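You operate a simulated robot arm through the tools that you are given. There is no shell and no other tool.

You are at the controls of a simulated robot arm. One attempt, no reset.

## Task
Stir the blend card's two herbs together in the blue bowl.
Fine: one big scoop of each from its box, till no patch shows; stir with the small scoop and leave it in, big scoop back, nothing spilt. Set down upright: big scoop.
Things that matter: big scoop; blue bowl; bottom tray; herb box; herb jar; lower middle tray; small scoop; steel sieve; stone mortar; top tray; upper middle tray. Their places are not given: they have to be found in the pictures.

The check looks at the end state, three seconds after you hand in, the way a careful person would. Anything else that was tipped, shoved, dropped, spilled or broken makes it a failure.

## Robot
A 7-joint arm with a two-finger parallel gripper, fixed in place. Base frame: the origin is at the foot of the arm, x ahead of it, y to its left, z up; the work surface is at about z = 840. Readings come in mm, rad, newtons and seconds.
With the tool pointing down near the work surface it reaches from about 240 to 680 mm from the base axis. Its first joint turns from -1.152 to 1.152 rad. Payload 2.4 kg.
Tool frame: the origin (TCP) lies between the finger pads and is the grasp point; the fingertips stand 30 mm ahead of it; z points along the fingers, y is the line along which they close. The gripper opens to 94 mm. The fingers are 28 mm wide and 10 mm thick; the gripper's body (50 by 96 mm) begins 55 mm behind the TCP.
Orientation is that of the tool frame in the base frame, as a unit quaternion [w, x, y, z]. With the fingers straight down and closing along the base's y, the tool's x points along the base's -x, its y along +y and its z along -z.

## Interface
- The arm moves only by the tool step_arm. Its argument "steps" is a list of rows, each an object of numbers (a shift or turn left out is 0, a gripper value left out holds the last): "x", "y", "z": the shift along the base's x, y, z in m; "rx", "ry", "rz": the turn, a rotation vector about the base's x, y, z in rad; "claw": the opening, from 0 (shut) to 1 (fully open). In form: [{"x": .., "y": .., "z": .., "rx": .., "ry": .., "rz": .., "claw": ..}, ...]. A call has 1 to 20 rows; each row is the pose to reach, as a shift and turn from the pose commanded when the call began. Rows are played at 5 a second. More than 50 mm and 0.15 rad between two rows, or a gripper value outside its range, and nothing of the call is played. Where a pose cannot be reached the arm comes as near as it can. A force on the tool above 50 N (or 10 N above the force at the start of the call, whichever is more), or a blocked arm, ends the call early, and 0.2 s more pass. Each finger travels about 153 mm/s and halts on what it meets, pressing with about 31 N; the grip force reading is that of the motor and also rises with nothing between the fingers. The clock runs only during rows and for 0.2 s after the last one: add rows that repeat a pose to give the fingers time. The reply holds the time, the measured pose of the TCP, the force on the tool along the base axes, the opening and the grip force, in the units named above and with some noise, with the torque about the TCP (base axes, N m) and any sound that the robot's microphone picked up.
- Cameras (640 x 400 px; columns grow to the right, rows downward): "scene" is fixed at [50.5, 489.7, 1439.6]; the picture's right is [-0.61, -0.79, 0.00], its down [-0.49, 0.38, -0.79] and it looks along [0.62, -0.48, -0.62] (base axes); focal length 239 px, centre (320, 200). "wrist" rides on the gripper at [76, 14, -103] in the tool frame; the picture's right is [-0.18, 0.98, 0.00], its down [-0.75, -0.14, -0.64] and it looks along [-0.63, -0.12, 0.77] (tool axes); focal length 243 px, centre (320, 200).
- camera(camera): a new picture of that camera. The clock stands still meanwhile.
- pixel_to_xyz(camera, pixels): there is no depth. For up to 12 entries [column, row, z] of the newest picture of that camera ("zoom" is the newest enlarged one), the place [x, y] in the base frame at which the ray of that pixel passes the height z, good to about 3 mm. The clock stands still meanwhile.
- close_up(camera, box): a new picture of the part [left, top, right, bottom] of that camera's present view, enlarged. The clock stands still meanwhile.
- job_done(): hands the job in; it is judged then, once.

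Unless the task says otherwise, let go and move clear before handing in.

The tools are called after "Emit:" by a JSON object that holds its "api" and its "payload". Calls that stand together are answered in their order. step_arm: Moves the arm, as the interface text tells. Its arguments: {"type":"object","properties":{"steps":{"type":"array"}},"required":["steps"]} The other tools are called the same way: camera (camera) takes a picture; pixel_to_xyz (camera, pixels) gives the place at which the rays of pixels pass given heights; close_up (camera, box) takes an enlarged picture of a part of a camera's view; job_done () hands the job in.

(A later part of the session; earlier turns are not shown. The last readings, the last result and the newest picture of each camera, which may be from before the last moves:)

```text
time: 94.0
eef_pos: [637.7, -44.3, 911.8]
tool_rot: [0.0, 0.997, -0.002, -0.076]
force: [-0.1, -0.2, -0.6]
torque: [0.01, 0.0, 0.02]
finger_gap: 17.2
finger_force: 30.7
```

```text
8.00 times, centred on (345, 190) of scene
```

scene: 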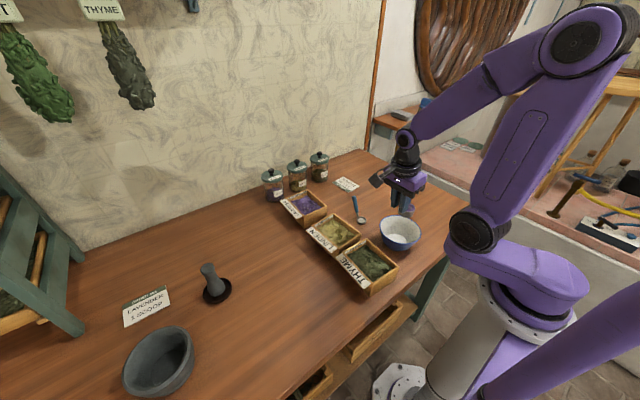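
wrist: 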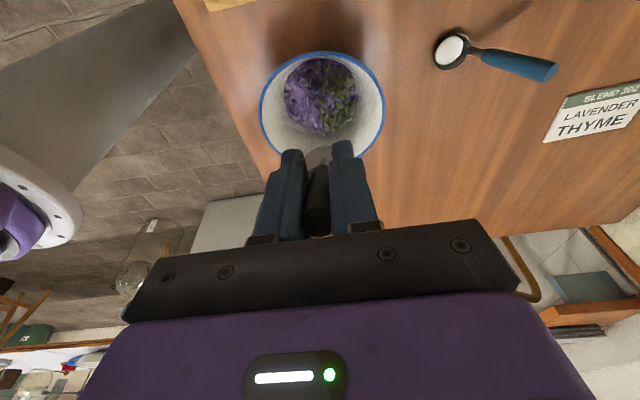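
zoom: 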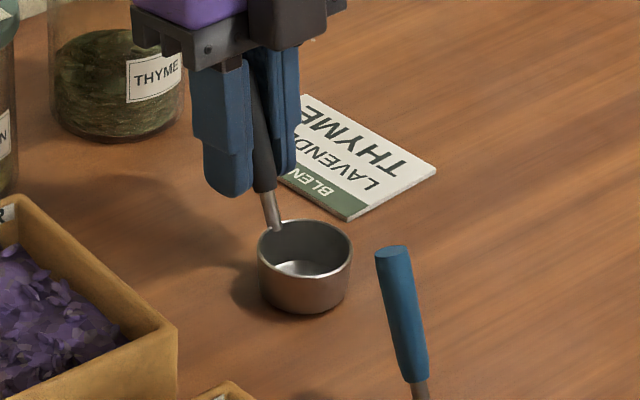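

The force is now zero, with the cup at its original place (≈343,196 in the scene). I'll open the fingers slowly.

Emit:
{"api": "step_arm", "payload": {"steps": [{"claw": 0.22}, {"claw": 0.25}, {"claw": 0.3}, {"claw": 0.4}, {"claw": 0.48}, {"claw": 0.48}]}}

Emit:
{"api": "close_up", "payload": {"camera": "scene", "box": [315, 165, 375, 215]}}

Emit:
{"api": "camera", "payload": {"camera": "wrist"}}

```text
time: 95.4
eef_pos: [640.0, -43.5, 913.1]
tool_rot: [0.001, 0.997, -0.001, -0.075]
force: [-0.5, 0.7, -0.5]
torque: [-0.02, -0.01, -0.01]
finger_gap: 45.0
finger_force: 0.1
```

```text
8.00 times, centred on (345, 190) of scene
```

zoom: 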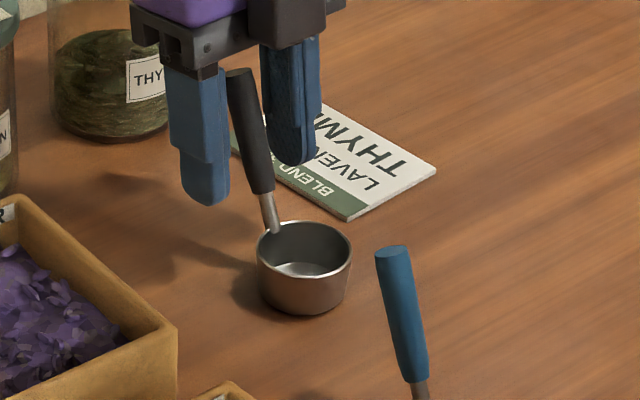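

```text
taken
```

wrist: 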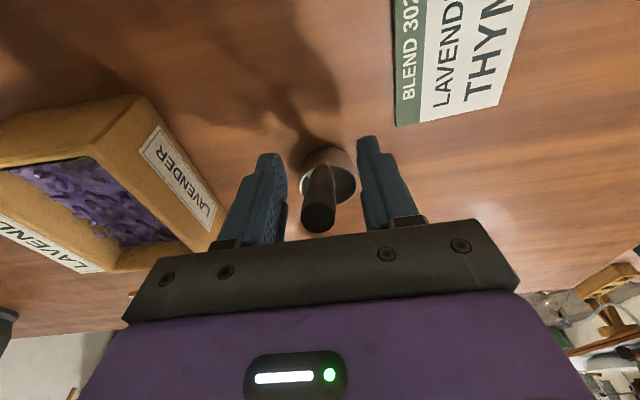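

The big scoop stands upright and free at its original place. I'll withdraw upward along the handle.

Emit:
{"api": "step_arm", "payload": {"steps": [{"z": 0.015, "x": 0.002}, {"z": 0.035, "x": 0.005}, {"z": 0.06, "x": 0.008}, {"z": 0.09, "x": 0.006}, {"z": 0.12, "x": 0.0, "ry": -0.07}, {"z": 0.14, "x": -0.02, "ry": -0.15}, {"z": 0.14, "x": -0.04, "ry": -0.15}]}}

Emit:
{"api": "camera", "payload": {"camera": "scene"}}

Emit:
{"api": "close_up", "payload": {"camera": "scene", "box": [270, 185, 430, 305]}}

```text
time: 97.0
eef_pos: [599.5, -43.2, 1054.1]
tool_rot: [0.001, 1.0, -0.001, 0.0]
force: [-0.3, -0.3, -0.7]
torque: [-0.01, -0.01, 0.01]
finger_gap: 45.2
finger_force: 0.1
```

```text
taken
```

scene: 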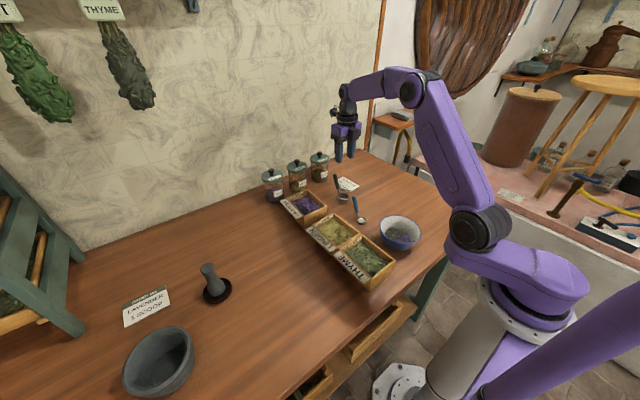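

```text
3.33 times, centred on (350, 245) of scene
```

zoom: 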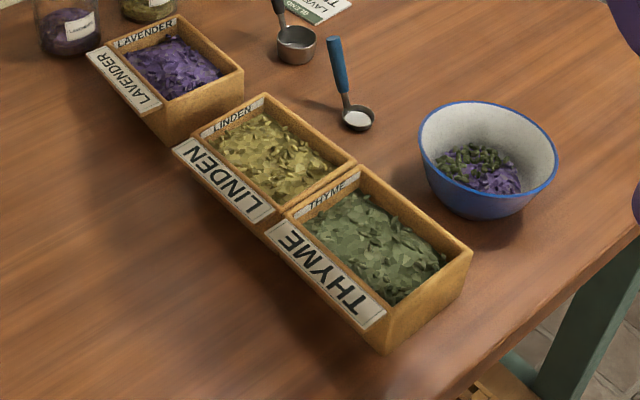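

The big scoop is back and the bowl holds both herbs. The thyme box is displaced, so I'll measure its corners now against the original ones to restore it.

Emit:
{"api": "pixel_to_xyz", "payload": {"camera": "zoom", "pixels": [[361, 167, 898], [472, 251, 898], [387, 308, 898], [286, 213, 898], [386, 353, 840], [376, 180, 898], [482, 272, 898], [391, 328, 898], [386, 374, 840], [356, 160, 898], [265, 94, 898], [190, 135, 898]]}}

Emit:
{"api": "close_up", "payload": {"camera": "scene", "box": [325, 220, 405, 300]}}

```text
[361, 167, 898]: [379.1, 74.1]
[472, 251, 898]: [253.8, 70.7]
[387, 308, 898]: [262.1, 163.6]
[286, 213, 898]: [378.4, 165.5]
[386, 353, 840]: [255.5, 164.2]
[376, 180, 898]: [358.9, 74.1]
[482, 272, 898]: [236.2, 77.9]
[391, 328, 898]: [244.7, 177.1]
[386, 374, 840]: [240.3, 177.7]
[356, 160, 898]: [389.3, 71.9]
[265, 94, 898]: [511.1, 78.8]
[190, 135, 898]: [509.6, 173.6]
```

```text
5.00 times, centred on (365, 260) of scene
```

zoom: 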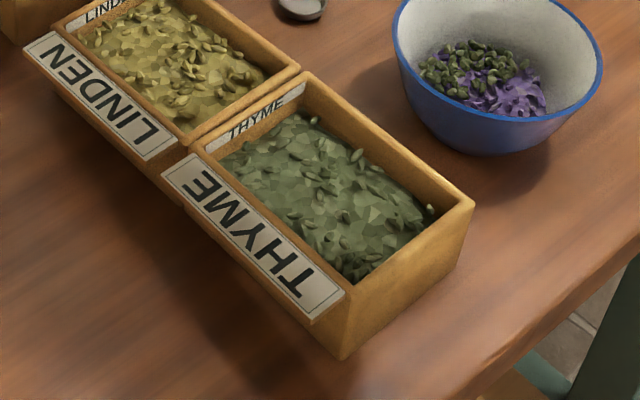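

The thyme box shifted about (+18,-4) mm and turned ≈+4°; the linden box is unmoved. I'll go over to its -y side wall with an empty gripper at yaw 0, so I can grip that wall and slide the box back.

Emit:
{"api": "step_arm", "payload": {"steps": [{"rz": 0.15, "x": -0.014, "y": 0.004}, {"rz": 0.3, "x": -0.028, "y": 0.009}, {"rz": 0.45, "x": -0.042, "y": 0.014}, {"rz": 0.6, "x": -0.056, "y": 0.02}, {"rz": 0.75, "x": -0.07, "y": 0.026}, {"rz": 0.9, "x": -0.084, "y": 0.032}, {"rz": 1.05, "x": -0.098, "y": 0.038}, {"rz": 1.2, "x": -0.112, "y": 0.044}, {"rz": 1.35, "x": -0.126, "y": 0.05}, {"rz": 1.5, "x": -0.14, "y": 0.056}, {"rz": 1.65, "x": -0.154, "y": 0.062}, {"rz": 1.8, "x": -0.168, "y": 0.068}, {"rz": 1.95, "x": -0.182, "y": 0.074}, {"rz": 2.1, "x": -0.196, "y": 0.08}, {"rz": 2.25, "x": -0.21, "y": 0.086}, {"rz": 2.4, "x": -0.224, "y": 0.092}, {"rz": 2.55, "x": -0.238, "y": 0.098}, {"rz": 2.7, "x": -0.252, "y": 0.104}, {"rz": 2.85, "x": -0.266, "y": 0.11}, {"rz": 3.0, "x": -0.28, "y": 0.115}]}}

Emit:
{"api": "step_arm", "payload": {"steps": [{"rz": 0.07, "z": -0.01}, {"rz": 0.14, "z": -0.03, "claw": 0.3}, {"rz": 0.14, "z": -0.05, "claw": 0.3}]}}

Emit:
{"api": "camera", "payload": {"camera": "wrist"}}

```text
time: 101.2
eef_pos: [318.5, 72.1, 1052.1]
tool_rot: [0.0, 0.071, 0.997, 0.002]
force: [-0.1, -0.1, 0.4]
torque: [0.02, 0.0, 0.02]
finger_gap: 44.9
finger_force: 0.0
```

```text
time: 102.0
eef_pos: [319.1, 69.7, 1002.8]
tool_rot: [-0.001, 0.003, 1.0, 0.0]
force: [0.4, -0.6, -0.1]
torque: [0.02, -0.01, 0.03]
finger_gap: 28.1
finger_force: 0.1
```

```text
taken
```

wrist: 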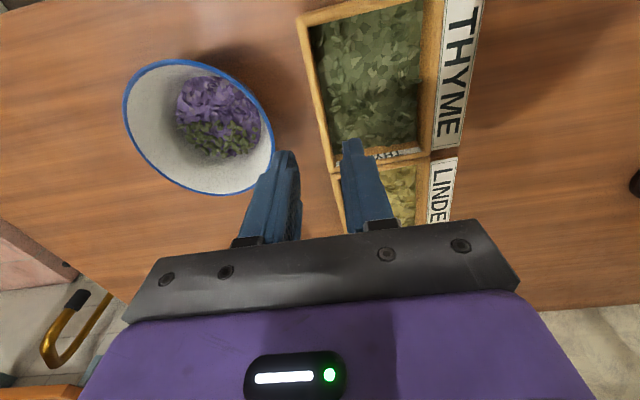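

Emit:
{"api": "close_up", "payload": {"camera": "wrist", "box": [270, 0, 470, 180]}}

```text
2.22 times, centred on (370, 90) of wrist
```

zoom: 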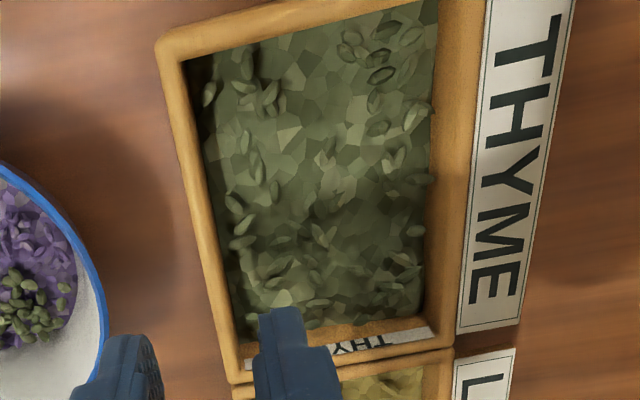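

Emit:
{"api": "pixel_to_xyz", "payload": {"camera": "zoom", "pixels": [[158, 42, 898], [195, 200, 898], [228, 375, 898], [182, 60, 898], [213, 200, 898], [240, 365, 898], [455, 340, 898], [430, 325, 898], [440, 0, 898]]}}

```text
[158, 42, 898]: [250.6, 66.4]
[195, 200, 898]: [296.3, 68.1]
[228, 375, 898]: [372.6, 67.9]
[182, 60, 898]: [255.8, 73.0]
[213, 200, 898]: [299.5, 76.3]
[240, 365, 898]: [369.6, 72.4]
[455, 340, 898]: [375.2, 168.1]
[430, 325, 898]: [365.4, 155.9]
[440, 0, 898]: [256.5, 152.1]
```

The -y wall of the thyme box now runs at y≈67–75. I'll lower the open fingers to straddle that wall at mid-length, overlapping its top by about 10 mm.

Emit:
{"api": "step_arm", "payload": {"steps": [{"x": -0.004, "y": 0.0005, "z": -0.025}, {"x": -0.007, "y": 0.0008, "z": -0.05}, {"x": -0.007, "y": 0.0008, "z": -0.07}, {"x": -0.007, "y": 0.0008, "z": -0.078}, {"x": -0.007, "y": 0.0008, "z": -0.084}, {"x": -0.007, "y": 0.0008, "z": -0.084}]}}

Emit:
{"api": "close_up", "payload": {"camera": "scene", "box": [330, 200, 430, 300]}}

Emit:
{"api": "camera", "payload": {"camera": "wrist"}}

```text
time: 103.4
eef_pos: [312.7, 71.7, 919.0]
tool_rot: [0.0, 0.002, 1.0, 0.001]
force: [-0.4, -0.2, -0.3]
torque: [0.03, 0.04, -0.03]
finger_gap: 28.2
finger_force: 0.0
```

```text
4.00 times, centred on (380, 250) of scene
```

zoom: 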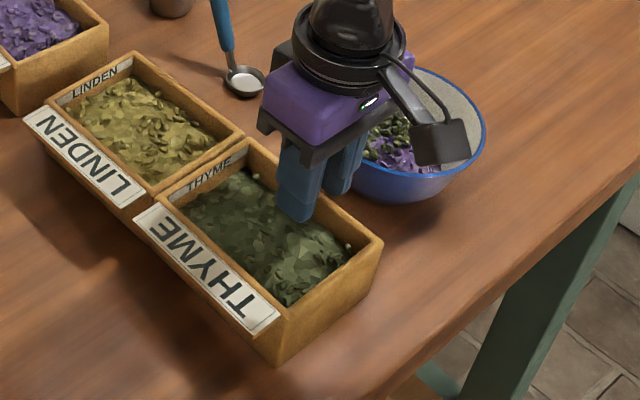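

```text
taken
```

wrist: 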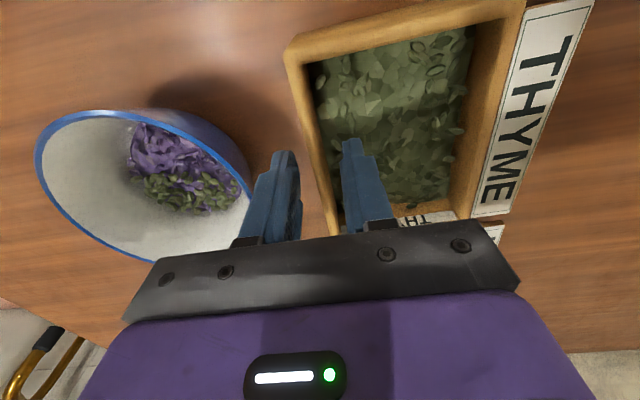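

The fingers straddle the wall (wall at wrist 320,170 between fingers at 275 and 360). I'll close on it.

Emit:
{"api": "step_arm", "payload": {"steps": [{"claw": 0.2}, {"claw": 0.12}, {"claw": 0.05}, {"claw": 0.0}, {"claw": 0.0}]}}

Emit:
{"api": "close_up", "payload": {"camera": "scene", "box": [330, 200, 430, 300]}}

```text
time: 104.6
eef_pos: [310.9, 71.7, 918.3]
tool_rot: [0.0, 0.002, 1.0, 0.0]
force: [-3.3, 1.6, 1.7]
torque: [0.03, 0.17, 0.27]
finger_gap: 6.7
finger_force: 31.0
```

```text
4.00 times, centred on (380, 250) of scene
```

zoom: 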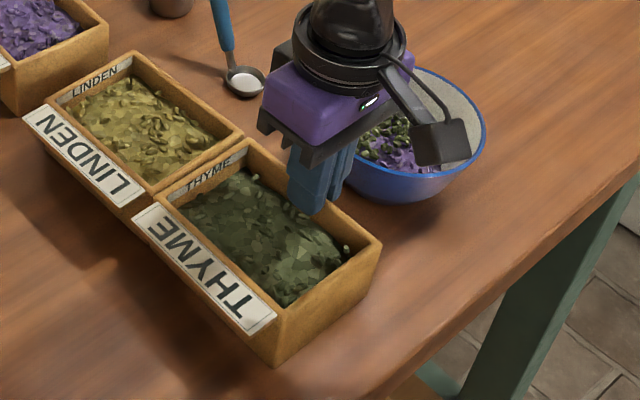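

The wall is gripped at 6.7 mm. I'll slide the box back by about (-20,+5) mm with a -0.055 rad turn, slowly.

Emit:
{"api": "step_arm", "payload": {"steps": [{"x": -0.002, "y": 0.0005, "rz": -0.005}, {"x": -0.004, "y": 0.001, "rz": -0.011}, {"x": -0.006, "y": 0.0016, "rz": -0.016}, {"x": -0.008, "y": 0.0022, "rz": -0.022}, {"x": -0.01, "y": 0.0027, "rz": -0.027}, {"x": -0.012, "y": 0.0032, "rz": -0.033}, {"x": -0.014, "y": 0.0038, "rz": -0.038}, {"x": -0.016, "y": 0.0043, "rz": -0.044}, {"x": -0.018, "y": 0.0049, "rz": -0.05}, {"x": -0.02, "y": 0.0054, "rz": -0.055}, {"x": -0.02, "y": 0.0054, "rz": -0.055}]}}

Emit:
{"api": "close_up", "payload": {"camera": "scene", "box": [270, 185, 430, 305]}}

```text
time: 107.0
eef_pos: [291.7, 78.5, 919.1]
tool_rot: [0.0, 0.03, 1.0, 0.0]
force: [0.0, 0.4, -0.1]
torque: [-0.02, 0.08, 0.05]
finger_gap: 6.7
finger_force: 31.4
```

```text
3.33 times, centred on (350, 245) of scene
```

zoom: 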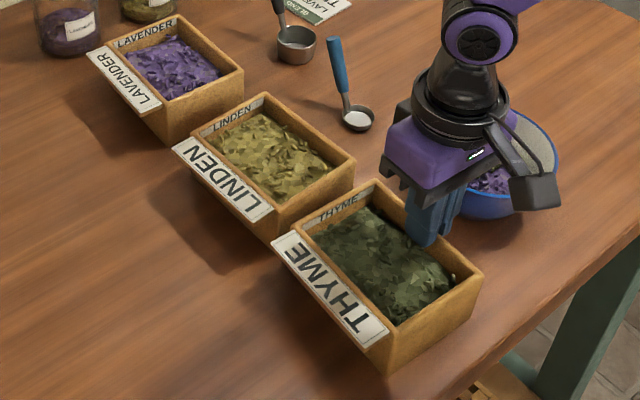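

The box's corners match the original view: (376,180), (482,271) and (386,374). I'll open and lift away.

Emit:
{"api": "step_arm", "payload": {"steps": [{"claw": 0.1}, {"claw": 0.2}, {"claw": 0.3}, {"claw": 0.3}, {"claw": 0.3, "z": 0.03}, {"claw": 0.3, "z": 0.07}, {"claw": 0.3, "z": 0.11}, {"claw": 0.4, "z": 0.15}]}}

Emit:
{"api": "camera", "payload": {"camera": "wrist"}}

Emit:
{"api": "close_up", "payload": {"camera": "scene", "box": [270, 185, 430, 305]}}

```text
time: 108.8
eef_pos: [290.3, 77.6, 1069.2]
tool_rot: [0.0, 0.03, 1.0, 0.0]
force: [0.9, -0.7, 0.1]
torque: [0.02, -0.03, 0.0]
finger_gap: 37.5
finger_force: 0.0
```

```text
taken
```

wrist: 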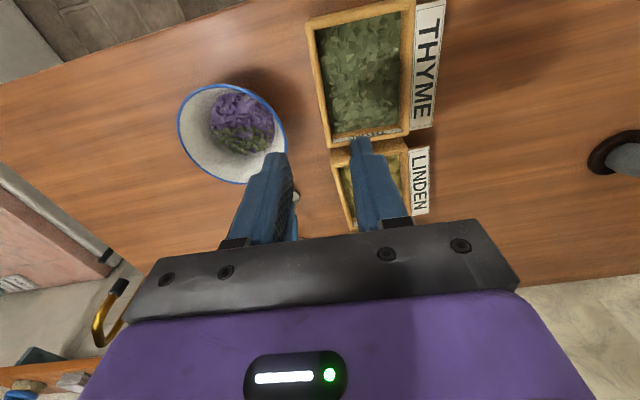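

```text
3.33 times, centred on (350, 245) of scene
```

zoom: 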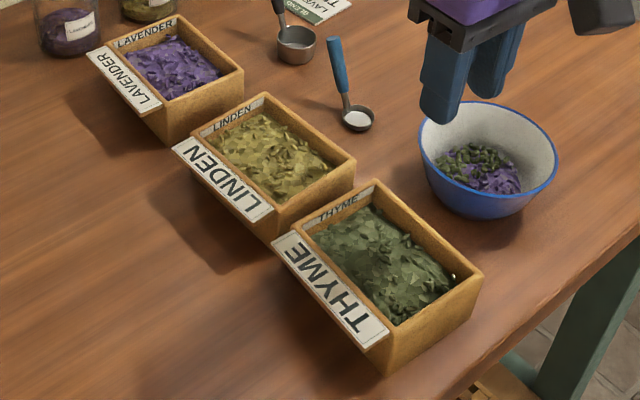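

Box and bowl both match their original places and nothing is spilt. Next I'll move near the small blue-handled scoop and measure its handle closely.

Emit:
{"api": "step_arm", "payload": {"steps": [{"x": 0.038, "y": -0.02}, {"x": 0.076, "y": -0.04}, {"x": 0.114, "y": -0.06}, {"x": 0.152, "y": -0.08}, {"x": 0.175, "y": -0.1}, {"x": 0.175, "y": -0.1, "z": -0.02}]}}

Emit:
{"api": "camera", "payload": {"camera": "wrist"}}

Emit:
{"api": "close_up", "payload": {"camera": "scene", "box": [330, 180, 390, 230]}}

```text
time: 110.2
eef_pos: [466.3, -23.5, 1049.9]
tool_rot: [0.0, 0.03, 1.0, 0.0]
force: [0.5, 0.7, -0.5]
torque: [-0.02, -0.03, 0.02]
finger_gap: 37.7
finger_force: 0.1
```

```text
taken
```

wrist: 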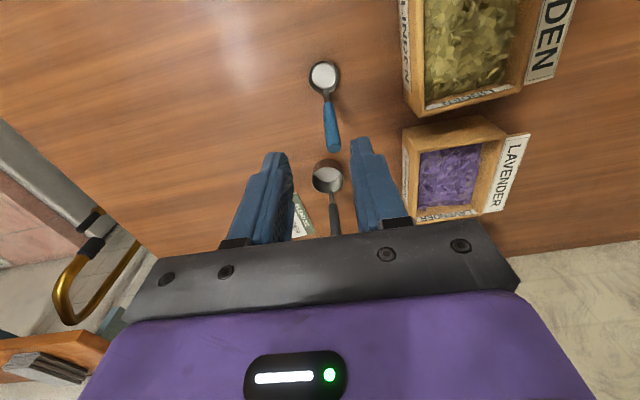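

```text
8.00 times, centred on (360, 205) of scene
```

zoom: 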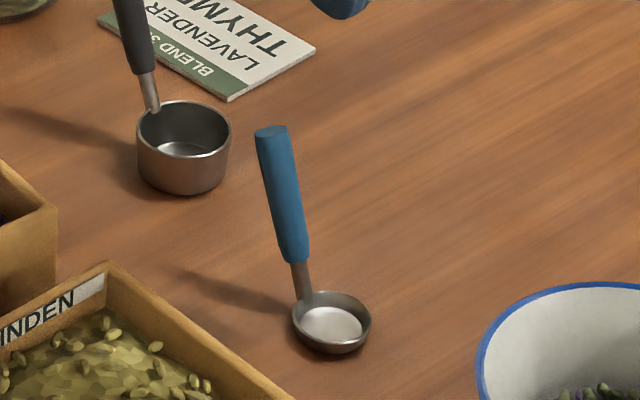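

Emit:
{"api": "pixel_to_xyz", "payload": {"camera": "zoom", "pixels": [[272, 132, 915], [272, 132, 922], [284, 195, 890], [284, 195, 900], [294, 255, 865], [294, 255, 875], [302, 290, 855], [332, 315, 855], [293, 320, 855], [371, 318, 855], [333, 350, 840]]}}

Emit:
{"api": "close_up", "payload": {"camera": "wrist", "box": [280, 45, 380, 165]}}

```text
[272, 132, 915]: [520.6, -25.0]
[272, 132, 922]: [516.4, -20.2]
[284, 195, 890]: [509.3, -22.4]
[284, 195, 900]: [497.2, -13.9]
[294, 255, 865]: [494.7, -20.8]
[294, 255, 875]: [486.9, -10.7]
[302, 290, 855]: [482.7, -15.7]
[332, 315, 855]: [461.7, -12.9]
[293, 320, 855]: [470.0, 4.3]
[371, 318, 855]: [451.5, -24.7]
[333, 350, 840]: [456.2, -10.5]
```

```text
3.33 times, centred on (330, 105) of wrist
```

zoom: 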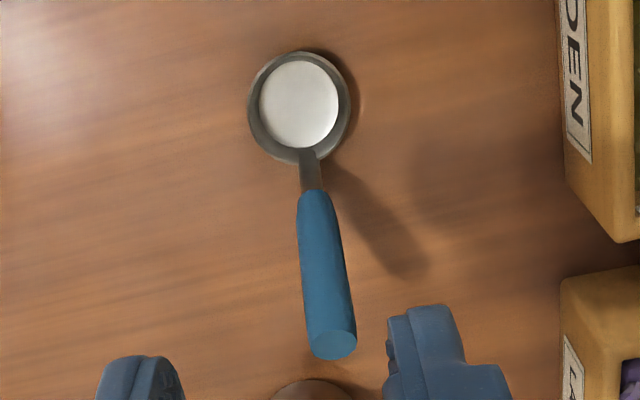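

Emit:
{"api": "pixel_to_xyz", "payload": {"camera": "zoom", "pixels": [[332, 343, 915], [332, 343, 922], [322, 265, 890], [322, 265, 900], [312, 192, 865], [312, 192, 870], [308, 155, 856], [299, 107, 855], [248, 107, 855], [350, 105, 855], [299, 50, 855]]}}

```text
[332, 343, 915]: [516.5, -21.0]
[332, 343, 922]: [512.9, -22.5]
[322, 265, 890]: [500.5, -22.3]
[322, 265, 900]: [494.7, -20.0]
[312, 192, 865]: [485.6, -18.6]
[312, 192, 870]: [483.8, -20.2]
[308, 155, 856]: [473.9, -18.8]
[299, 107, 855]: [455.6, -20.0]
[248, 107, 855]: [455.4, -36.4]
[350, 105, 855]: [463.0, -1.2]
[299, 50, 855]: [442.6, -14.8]
```

The small scoop's handle runs from (487,-19,865) to its tip at (516,-22,918), leaning about 0.5 rad. I'll tilt the gripper to line up with it and stop at a pre-grasp point up along the handle.

Emit:
{"api": "step_arm", "payload": {"steps": [{"x": 0.025, "z": -0.005, "rx": 0.007, "ry": 0.12}, {"x": 0.05, "z": -0.01, "rx": 0.0145, "ry": 0.24}, {"x": 0.07, "y": -0.001, "z": -0.03, "rx": 0.022, "ry": 0.36}, {"x": 0.0775, "y": -0.0014, "z": -0.06, "rx": 0.029, "ry": 0.479}, {"x": 0.0775, "y": -0.0014, "z": -0.081, "rx": 0.029, "ry": 0.479}, {"x": 0.0775, "y": -0.0014, "z": -0.081, "rx": 0.029, "ry": 0.479}]}}

Emit:
{"api": "camera", "payload": {"camera": "wrist"}}

Emit:
{"api": "close_up", "payload": {"camera": "scene", "box": [310, 140, 410, 230]}}

```text
time: 111.6
eef_pos: [544.7, -23.5, 968.7]
tool_rot: [-0.237, 0.029, 0.971, 0.008]
force: [-0.1, -0.4, -0.3]
torque: [0.02, 0.03, 0.01]
finger_gap: 37.4
finger_force: 0.0
```

```text
taken
```

wrist: 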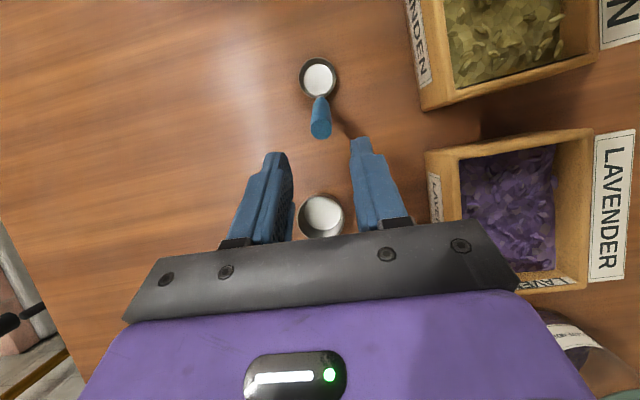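

```text
4.44 times, centred on (360, 185) of scene
```

zoom: 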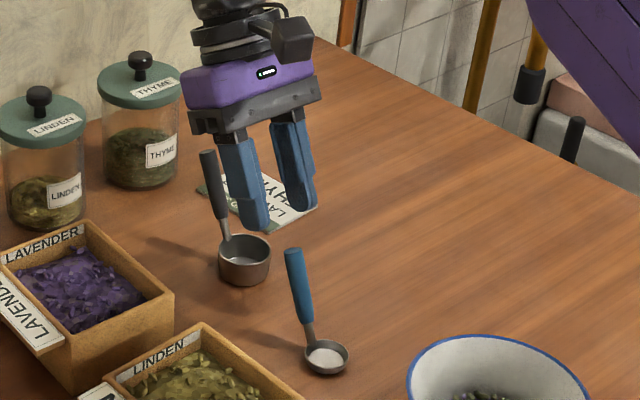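

Emit:
{"api": "pixel_to_xyz", "payload": {"camera": "wrist", "pixels": [[320, 132, 918], [320, 100, 868], [318, 78, 855]]}}

```text
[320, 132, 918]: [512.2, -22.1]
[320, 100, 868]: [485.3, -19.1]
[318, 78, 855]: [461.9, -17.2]
```

The tip reads (512–516,-22,918), in line with the fingers. I'll advance along the handle to the grasp point near (509,-21.5,907.5).

Emit:
{"api": "step_arm", "payload": {"steps": [{"x": -0.012, "y": 0.0007, "z": -0.017}, {"x": -0.02, "y": 0.001, "z": -0.032}, {"x": -0.028, "y": 0.0015, "z": -0.047}, {"x": -0.0357, "y": 0.002, "z": -0.0612}, {"x": -0.0357, "y": 0.002, "z": -0.0612}]}}

Emit:
{"api": "camera", "payload": {"camera": "wrist"}}

Emit:
{"api": "close_up", "payload": {"camera": "scene", "box": [320, 155, 400, 225]}}

```text
time: 112.8
eef_pos: [507.8, -20.7, 907.0]
tool_rot: [-0.238, 0.029, 0.971, 0.008]
force: [0.0, 0.7, -0.8]
torque: [0.0, 0.0, 0.01]
finger_gap: 37.7
finger_force: 0.1
```

```text
taken
```

wrist: 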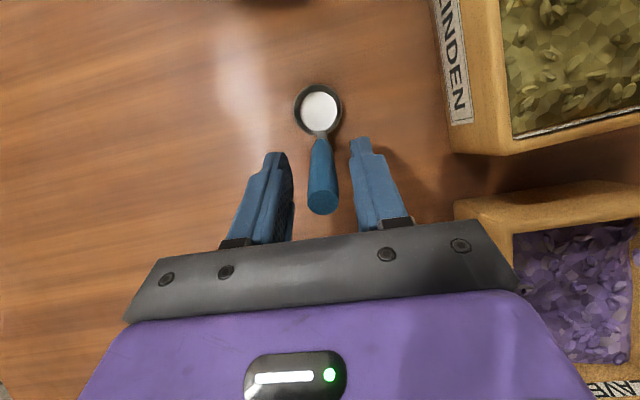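

```text
5.71 times, centred on (360, 190) of scene
```

zoom: 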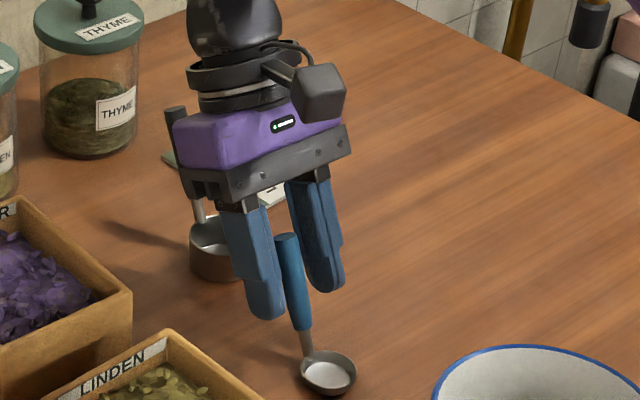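

The blue handle is centred between the fingers (wrist 320,190). I'll close on it and lift a little.

Emit:
{"api": "step_arm", "payload": {"steps": [{"claw": 0.25}, {"claw": 0.15}, {"claw": 0.05}, {"claw": 0.0}, {"claw": 0.0}]}}

Emit:
{"api": "step_arm", "payload": {"steps": [{"z": 0.01}, {"z": 0.03}, {"z": 0.06}, {"z": 0.1}, {"z": 0.13}, {"z": 0.13}]}}

Emit:
{"api": "camera", "payload": {"camera": "wrist"}}

Emit:
{"api": "close_up", "payload": {"camera": "scene", "box": [310, 125, 410, 225]}}

```text
time: 114.0
eef_pos: [508.8, -22.2, 908.3]
tool_rot: [-0.237, 0.029, 0.971, 0.008]
force: [-0.4, 0.7, -0.7]
torque: [0.02, -0.02, 0.01]
finger_gap: 16.3
finger_force: 31.0
```

```text
time: 115.4
eef_pos: [509.0, -20.8, 1038.0]
tool_rot: [-0.238, 0.029, 0.971, 0.008]
force: [-1.0, 0.2, -0.6]
torque: [-0.01, -0.02, 0.01]
finger_gap: 16.4
finger_force: 31.2
```

```text
taken
```

wrist: 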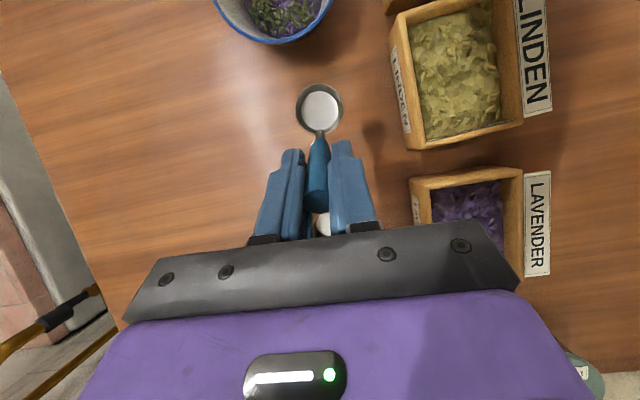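

```text
4.00 times, centred on (360, 175) of scene
```

zoom: 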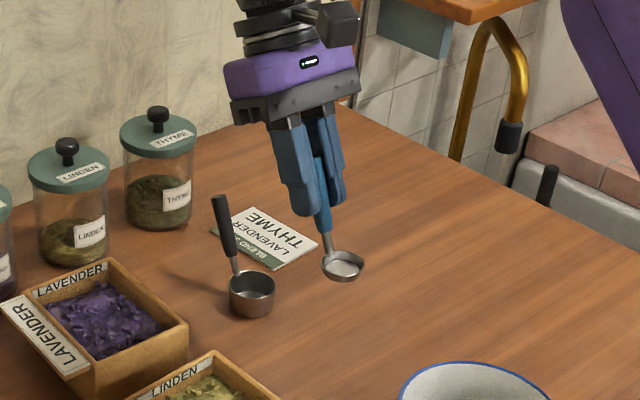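

The small scoop is held firmly by the handle end. I'll turn the tool vertical (handle upright) and move over the bowl.

Emit:
{"api": "step_arm", "payload": {"steps": [{"x": -0.034, "y": -0.004, "rx": -0.006, "ry": -0.1}, {"x": -0.068, "y": -0.008, "rx": -0.012, "ry": -0.2}, {"x": -0.102, "y": -0.012, "rx": -0.018, "ry": -0.3}, {"x": -0.137, "y": -0.016, "rx": -0.024, "ry": -0.4}, {"x": -0.172, "y": -0.02, "rx": -0.029, "ry": -0.479}, {"x": -0.172, "y": -0.02, "rx": -0.029, "ry": -0.479}]}}

Emit:
{"api": "camera", "payload": {"camera": "wrist"}}

Emit:
{"api": "close_up", "payload": {"camera": "scene", "box": [350, 165, 450, 265]}}

```text
time: 116.8
eef_pos: [336.5, -40.9, 1037.8]
tool_rot: [0.001, 0.029, 1.0, 0.001]
force: [-0.7, -0.1, -0.1]
torque: [0.0, 0.01, -0.01]
finger_gap: 16.1
finger_force: 31.2
```

```text
taken
```

wrist: 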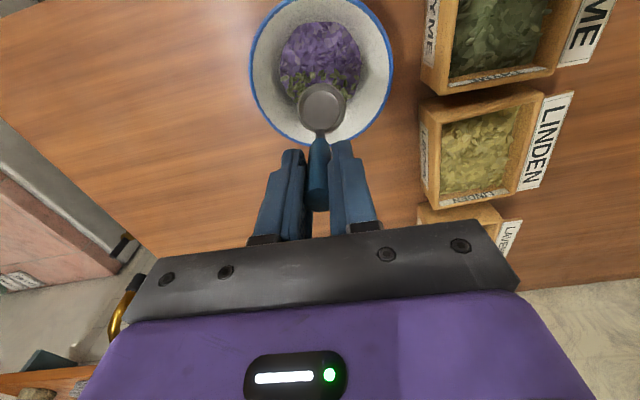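

```text
4.00 times, centred on (400, 215) of scene
```

zoom: 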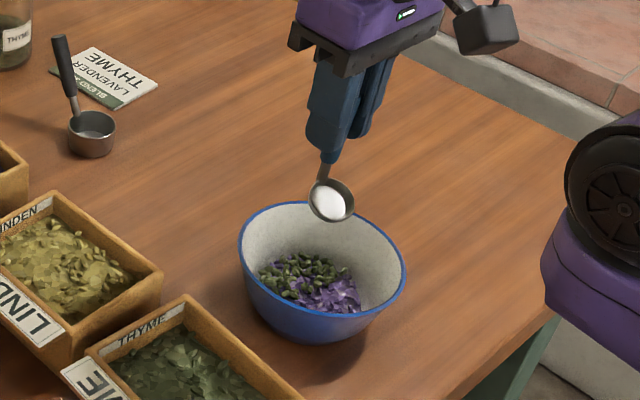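

Emit:
{"api": "pixel_to_xyz", "payload": {"camera": "wrist", "pixels": [[250, 70, 900], [393, 60, 900], [318, 146, 900], [300, 70, 860], [362, 60, 860], [318, 22, 855], [320, 103, 968]]}}

```text
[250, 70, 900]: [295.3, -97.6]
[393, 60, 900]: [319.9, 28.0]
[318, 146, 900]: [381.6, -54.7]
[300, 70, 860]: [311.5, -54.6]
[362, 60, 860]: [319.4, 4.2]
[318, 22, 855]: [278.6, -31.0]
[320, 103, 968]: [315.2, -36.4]
```

The cup is right over the bowl's middle (≈(315,-36)), with the herb pile beneath it. I'll lower it into the herbs carefully, stopping a few mm above the floor.

Emit:
{"api": "step_arm", "payload": {"steps": [{"z": -0.03}, {"z": -0.055}, {"z": -0.075}, {"z": -0.088}, {"z": -0.095}, {"z": -0.099}, {"z": -0.1}]}}

Emit:
{"api": "close_up", "payload": {"camera": "scene", "box": [360, 185, 440, 265]}}

Emit:
{"api": "camera", "payload": {"camera": "wrist"}}

```text
time: 118.4
eef_pos: [336.0, -41.3, 937.4]
tool_rot: [0.0, 0.029, 1.0, 0.001]
force: [-0.4, -0.5, 0.0]
torque: [0.0, 0.01, 0.01]
finger_gap: 16.6
finger_force: 31.3
```

```text
5.00 times, centred on (400, 225) of scene
```

zoom: 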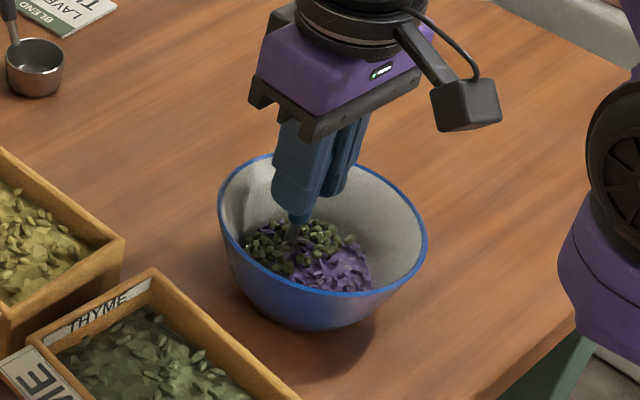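

```text
taken
```

wrist: 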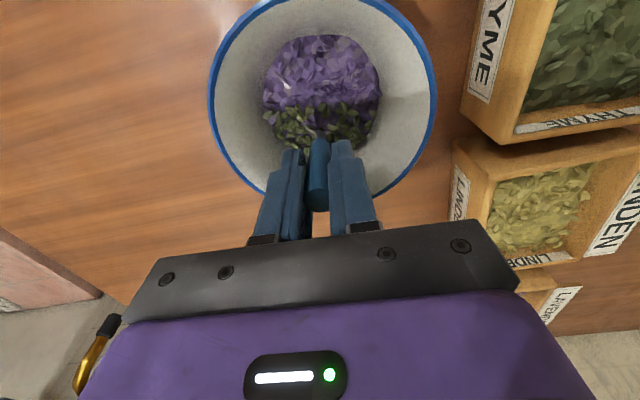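

The cup is buried in the herbs with no contact force. I'll start slow stirring circles of about 16 mm radius around the bowl's middle.

Emit:
{"api": "step_arm", "payload": {"steps": [{"x": 0.008, "y": 0.0}, {"x": 0.016, "y": 0.0}, {"x": 0.0139, "y": 0.008}, {"x": 0.008, "y": 0.0139}, {"x": 0.0, "y": 0.016}, {"x": -0.008, "y": 0.0139}, {"x": -0.0139, "y": 0.008}, {"x": -0.016, "y": 0.0}, {"x": -0.0139, "y": -0.008}, {"x": -0.008, "y": -0.0139}, {"x": 0.0, "y": -0.016}, {"x": 0.008, "y": -0.0139}, {"x": 0.0139, "y": -0.008}, {"x": 0.016, "y": 0.0}, {"x": 0.0139, "y": 0.008}, {"x": 0.008, "y": 0.0139}, {"x": 0.0, "y": 0.016}, {"x": -0.008, "y": 0.0139}, {"x": -0.0139, "y": 0.008}, {"x": -0.016, "y": 0.0}]}}

Emit:
{"api": "close_up", "payload": {"camera": "scene", "box": [360, 185, 440, 265]}}

Emit:
{"api": "camera", "payload": {"camera": "wrist"}}

```text
time: 122.6
eef_pos: [319.7, -41.5, 936.4]
tool_rot: [0.0, 0.03, 1.0, 0.001]
force: [0.2, 0.2, -0.1]
torque: [0.03, -0.04, -0.03]
finger_gap: 16.3
finger_force: 31.0
```

```text
5.00 times, centred on (400, 225) of scene
```

zoom: 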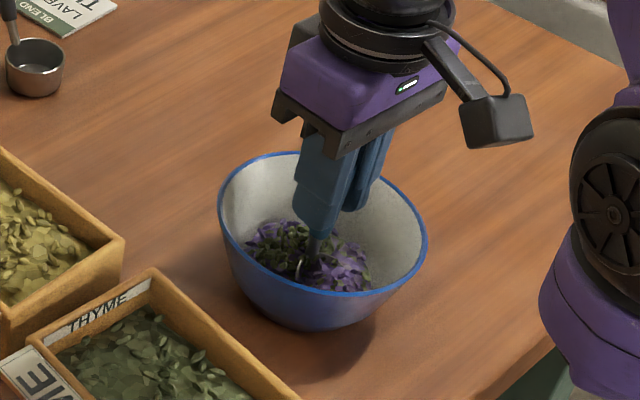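

```text
taken
```

wrist: 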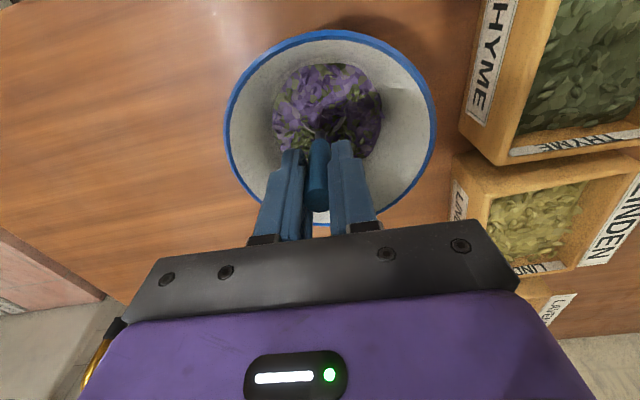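

The herbs are blending (scene zoom 310,255 shows mixed colours), and the force is still nil. I'll continue with a reversed wider circle plus an inner loop.

Emit:
{"api": "step_arm", "payload": {"steps": [{"x": 0.0004, "y": 0.009}, {"x": 0.007, "y": 0.0156}, {"x": 0.016, "y": 0.018}, {"x": 0.025, "y": 0.0156}, {"x": 0.0316, "y": 0.009}, {"x": 0.034, "y": 0.0}, {"x": 0.0316, "y": -0.009}, {"x": 0.025, "y": -0.0156}, {"x": 0.016, "y": -0.018}, {"x": 0.007, "y": -0.0156}, {"x": 0.0004, "y": -0.009}, {"x": 0.008, "y": -0.004}, {"x": 0.016, "y": 0.0}, {"x": 0.024, "y": 0.004}, {"x": 0.025, "y": 0.0}, {"x": 0.0205, "y": -0.0078}, {"x": 0.0115, "y": -0.0078}, {"x": 0.007, "y": 0.0}, {"x": 0.0115, "y": 0.0078}, {"x": 0.0205, "y": 0.0078}]}}

Emit:
{"api": "close_up", "payload": {"camera": "scene", "box": [360, 185, 440, 265]}}

Emit:
{"api": "close_up", "payload": {"camera": "wrist", "box": [210, 20, 450, 170]}}

```text
time: 126.8
eef_pos: [339.9, -33.4, 936.6]
tool_rot: [0.0, 0.029, 1.0, 0.0]
force: [0.2, 0.0, -0.3]
torque: [-0.03, 0.02, 0.0]
finger_gap: 16.1
finger_force: 30.9
```

```text
5.00 times, centred on (400, 225) of scene
```

zoom: 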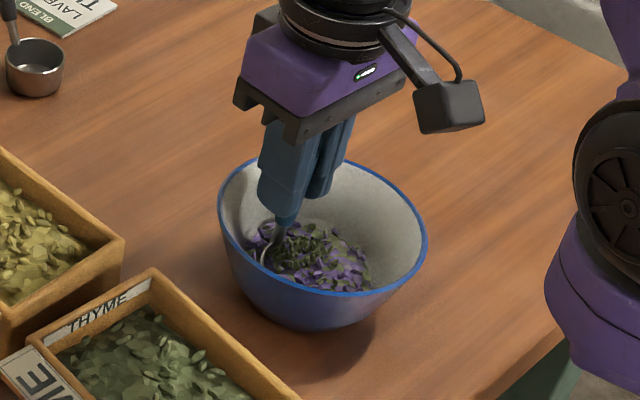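

```text
2.67 times, centred on (330, 95) of wrist
```

zoom: 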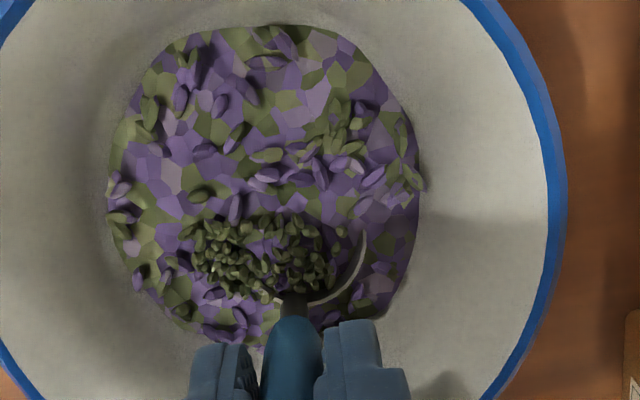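

Mixing is going well, but there is a dense green clump at wrist-zoom (260,255) that may be thyme held inside the small scoop's cup. I'll raise it within the bowl a little and look.

Emit:
{"api": "step_arm", "payload": {"steps": [{"x": -0.003, "y": -0.005, "z": 0.01}, {"x": -0.003, "y": -0.008, "z": 0.025}, {"x": -0.003, "y": -0.008, "z": 0.04}, {"x": -0.003, "y": -0.008, "z": 0.05}]}}

Emit:
{"api": "close_up", "payload": {"camera": "wrist", "box": [210, 20, 450, 170]}}

Emit:
{"api": "close_up", "payload": {"camera": "scene", "box": [370, 190, 430, 250]}}

```text
time: 127.8
eef_pos: [338.1, -42.6, 986.4]
tool_rot: [0.0, 0.03, 1.0, 0.001]
force: [0.4, 0.0, -0.4]
torque: [-0.02, -0.02, -0.03]
finger_gap: 16.3
finger_force: 31.0
```

```text
2.67 times, centred on (330, 95) of wrist
```

zoom: 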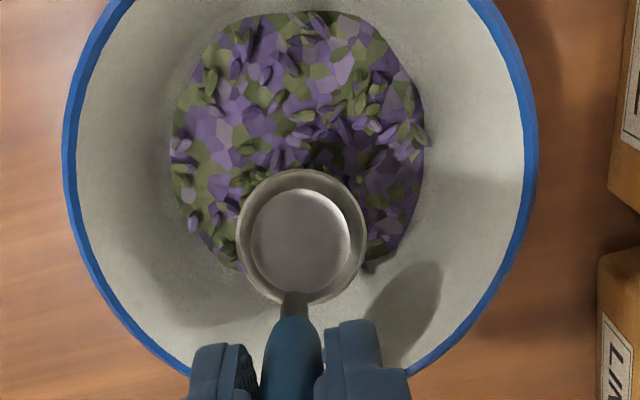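

```text
6.67 times, centred on (400, 220) of scene
```

zoom: 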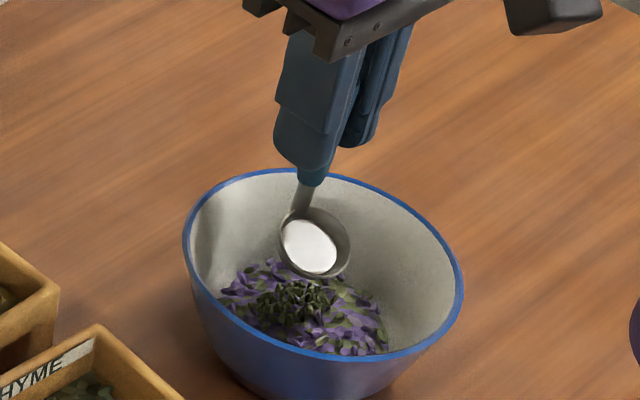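

The cup is empty, so the green clump is in the bowl itself, at scene zoom (290,303). I'll locate it and stir through that spot.

Emit:
{"api": "pixel_to_xyz", "payload": {"camera": "zoom", "pixels": [[290, 303, 862], [255, 305, 860], [325, 300, 862], [305, 310, 860], [222, 290, 858], [385, 340, 858], [270, 262, 858], [300, 350, 858]]}}

```text
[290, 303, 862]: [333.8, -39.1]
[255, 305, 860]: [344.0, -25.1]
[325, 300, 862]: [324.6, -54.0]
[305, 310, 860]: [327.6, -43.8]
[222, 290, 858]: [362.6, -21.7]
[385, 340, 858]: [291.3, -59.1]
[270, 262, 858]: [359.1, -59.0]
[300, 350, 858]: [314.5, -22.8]
```

The clump is at about (330,-39), toward the bowl's +x side. I'll lower again and stir through that area with tighter loops.

Emit:
{"api": "step_arm", "payload": {"steps": [{"z": -0.02}, {"z": -0.04}, {"x": 0.002, "y": 0.001, "z": -0.0505}, {"x": 0.011, "y": 0.0016, "z": -0.0505}, {"x": 0.02, "y": 0.0016, "z": -0.0505}, {"x": 0.0165, "y": 0.0101, "z": -0.0505}, {"x": 0.008, "y": 0.0136, "z": -0.0505}, {"x": -0.0005, "y": 0.0101, "z": -0.0505}, {"x": -0.004, "y": 0.0016, "z": -0.0505}, {"x": -0.0005, "y": -0.0069, "z": -0.0505}, {"x": 0.008, "y": -0.0104, "z": -0.0505}, {"x": 0.0165, "y": -0.0069, "z": -0.0505}, {"x": 0.02, "y": 0.0016, "z": -0.0505}, {"x": 0.011, "y": 0.0016, "z": -0.0505}, {"x": 0.002, "y": 0.0016, "z": -0.0505}, {"x": 0.008, "y": 0.0076, "z": -0.0505}, {"x": 0.014, "y": 0.0016, "z": -0.0505}, {"x": 0.008, "y": -0.0044, "z": -0.0505}, {"x": 0.0, "y": 0.0016, "z": -0.0505}, {"x": 0.008, "y": 0.0136, "z": -0.0505}]}}

Emit:
{"api": "step_arm", "payload": {"steps": [{"x": -0.012, "y": -0.006}, {"x": -0.02, "y": -0.013}, {"x": -0.026, "y": -0.022}, {"x": -0.02, "y": -0.029}, {"x": -0.01, "y": -0.03}, {"x": 0.0, "y": -0.028}, {"x": 0.007, "y": -0.021}, {"x": 0.007, "y": -0.012}, {"x": 0.0, "y": -0.012}, {"x": -0.008, "y": -0.012}, {"x": -0.016, "y": -0.012}, {"x": -0.024, "y": -0.012}, {"x": -0.02, "y": -0.003}, {"x": -0.01, "y": 0.0}, {"x": 0.0, "y": -0.002}, {"x": 0.004, "y": -0.01}, {"x": -0.004, "y": -0.014}, {"x": -0.012, "y": -0.014}, {"x": -0.02, "y": -0.012}, {"x": -0.022, "y": -0.012}]}}

Emit:
{"api": "close_up", "payload": {"camera": "scene", "box": [370, 190, 430, 250]}}

Emit:
{"api": "close_up", "payload": {"camera": "wrist", "box": [210, 20, 450, 170]}}

```text
time: 132.0
eef_pos: [345.7, -28.6, 935.7]
tool_rot: [0.001, 0.029, 1.0, 0.001]
force: [0.1, -0.2, 0.4]
torque: [0.0, 0.0, 0.02]
finger_gap: 16.4
finger_force: 31.0
```

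```text
time: 136.2
eef_pos: [324.0, -40.7, 936.8]
tool_rot: [0.0, 0.03, 1.0, 0.001]
force: [0.2, 0.3, -0.2]
torque: [0.01, -0.02, 0.01]
finger_gap: 16.4
finger_force: 31.2
```

```text
6.67 times, centred on (400, 220) of scene
```

zoom: 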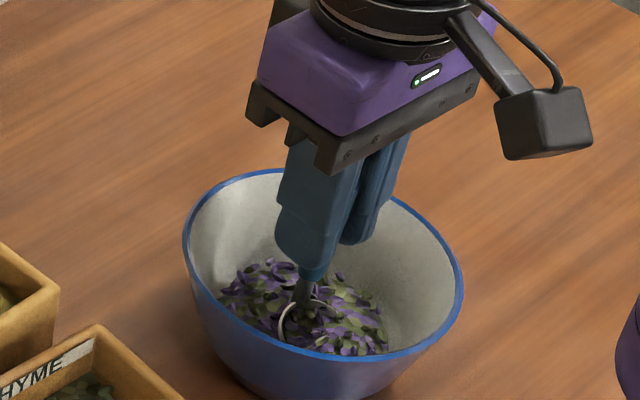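

```text
2.67 times, centred on (330, 95) of wrist
```

zoom: 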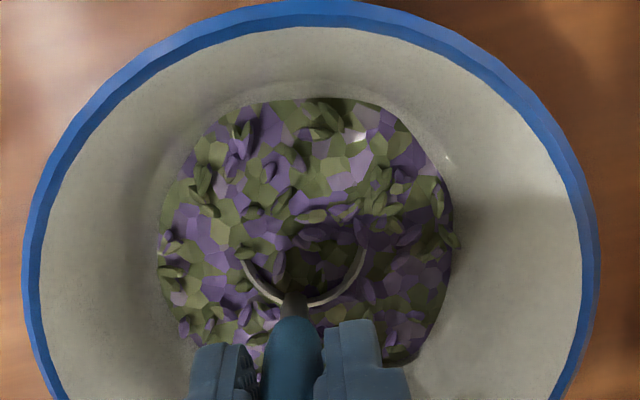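

The blend now looks uniform, with only small flecks. I'll do one more full wide and inner loop for thoroughness, then raise the scoop and inspect the whole surface.

Emit:
{"api": "step_arm", "payload": {"steps": [{"x": -0.003, "y": 0.0007}, {"x": -0.0007, "y": -0.0078}, {"x": 0.0055, "y": -0.014}, {"x": 0.014, "y": -0.0163}, {"x": 0.0225, "y": -0.014}, {"x": 0.0287, "y": -0.0078}, {"x": 0.031, "y": 0.0007}, {"x": 0.0287, "y": 0.0092}, {"x": 0.0225, "y": 0.0154}, {"x": 0.014, "y": 0.0177}, {"x": 0.0055, "y": 0.0154}, {"x": -0.0007, "y": 0.0092}, {"x": -0.003, "y": 0.0007}, {"x": 0.006, "y": 0.0007}, {"x": 0.01, "y": -0.0062}, {"x": 0.018, "y": -0.0062}, {"x": 0.022, "y": 0.0007}, {"x": 0.018, "y": 0.0076}, {"x": 0.01, "y": 0.0076}, {"x": 0.014, "y": 0.0}]}}

Emit:
{"api": "step_arm", "payload": {"steps": [{"z": 0.015}, {"z": 0.03}, {"z": 0.05}, {"z": 0.05}]}}

Emit:
{"api": "close_up", "payload": {"camera": "scene", "box": [370, 190, 430, 250]}}

Emit:
{"api": "close_up", "payload": {"camera": "wrist", "box": [210, 20, 450, 170]}}

```text
time: 140.4
eef_pos: [339.6, -39.3, 936.5]
tool_rot: [0.0, 0.029, 1.0, 0.001]
force: [-0.3, 0.5, 0.0]
torque: [0.0, 0.0, 0.0]
finger_gap: 16.4
finger_force: 31.5
```

```text
time: 141.4
eef_pos: [337.3, -39.9, 987.1]
tool_rot: [0.001, 0.03, 1.0, 0.001]
force: [-0.9, 0.2, -1.0]
torque: [0.03, 0.0, -0.01]
finger_gap: 16.6
finger_force: 30.9
```

```text
6.67 times, centred on (400, 220) of scene
```

zoom: 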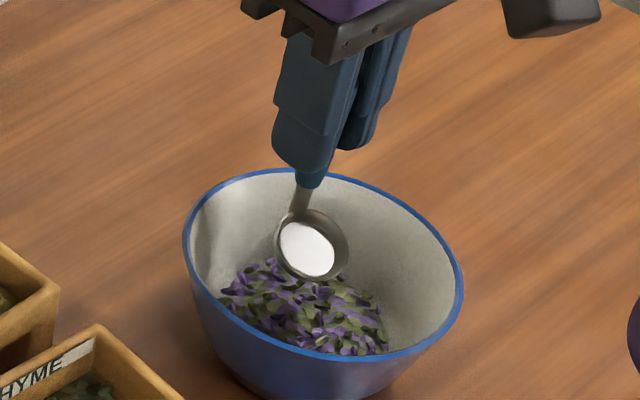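

```text
2.67 times, centred on (330, 95) of wrist
```

zoom: 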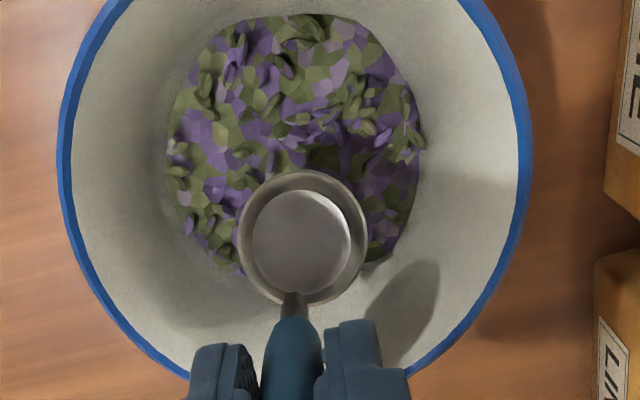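

The surface is an even purple-green blend with no patches, and the scoop's cup is empty. I'll tilt the small scoop back to its natural upright lean over the bowl, ready to stand it on the bowl's floor.

Emit:
{"api": "step_arm", "payload": {"steps": [{"x": 0.004, "z": 0.008, "rx": 0.006, "ry": 0.1}, {"x": 0.009, "z": 0.008, "rx": 0.012, "ry": 0.2}, {"x": 0.014, "y": -0.001, "z": 0.008, "rx": 0.018, "ry": 0.3}, {"x": 0.018, "y": -0.0015, "z": 0.005, "rx": 0.024, "ry": 0.4}, {"x": 0.022, "y": -0.0015, "z": 0.0, "rx": 0.029, "ry": 0.479}, {"x": 0.022, "y": -0.0015, "z": 0.0, "rx": 0.029, "ry": 0.479}]}}

Emit:
{"api": "camera", "payload": {"camera": "wrist"}}

Emit:
{"api": "close_up", "payload": {"camera": "scene", "box": [360, 170, 440, 250]}}

```text
time: 142.8
eef_pos: [360.2, -41.1, 987.1]
tool_rot: [-0.238, 0.029, 0.971, 0.008]
force: [0.0, 0.6, -0.1]
torque: [0.0, -0.03, -0.01]
finger_gap: 16.6
finger_force: 31.3
```

```text
taken
```

wrist: 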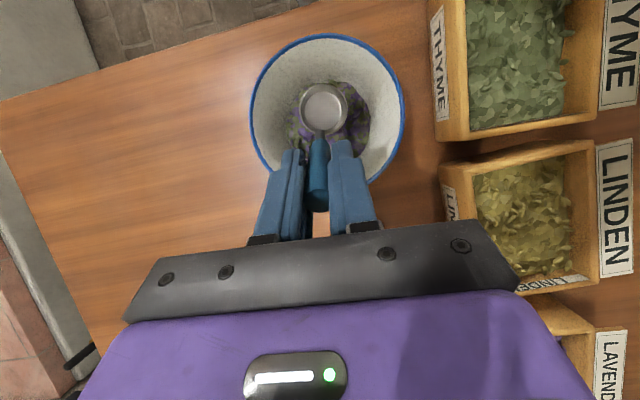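

```text
5.00 times, centred on (400, 210) of scene
```

zoom: 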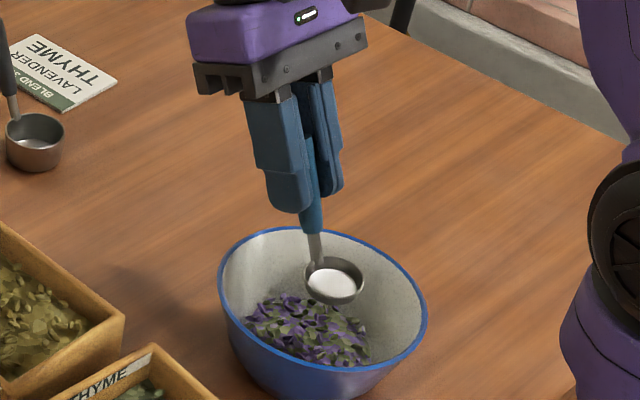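

Emit:
{"api": "pixel_to_xyz", "payload": {"camera": "wrist", "pixels": [[323, 108, 935], [250, 108, 900], [404, 105, 900], [325, 35, 900], [372, 185, 900], [285, 178, 900]]}}

```text
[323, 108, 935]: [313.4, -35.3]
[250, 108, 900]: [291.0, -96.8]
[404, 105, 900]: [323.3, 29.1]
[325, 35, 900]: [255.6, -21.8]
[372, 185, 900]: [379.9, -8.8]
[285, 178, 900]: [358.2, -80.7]
```

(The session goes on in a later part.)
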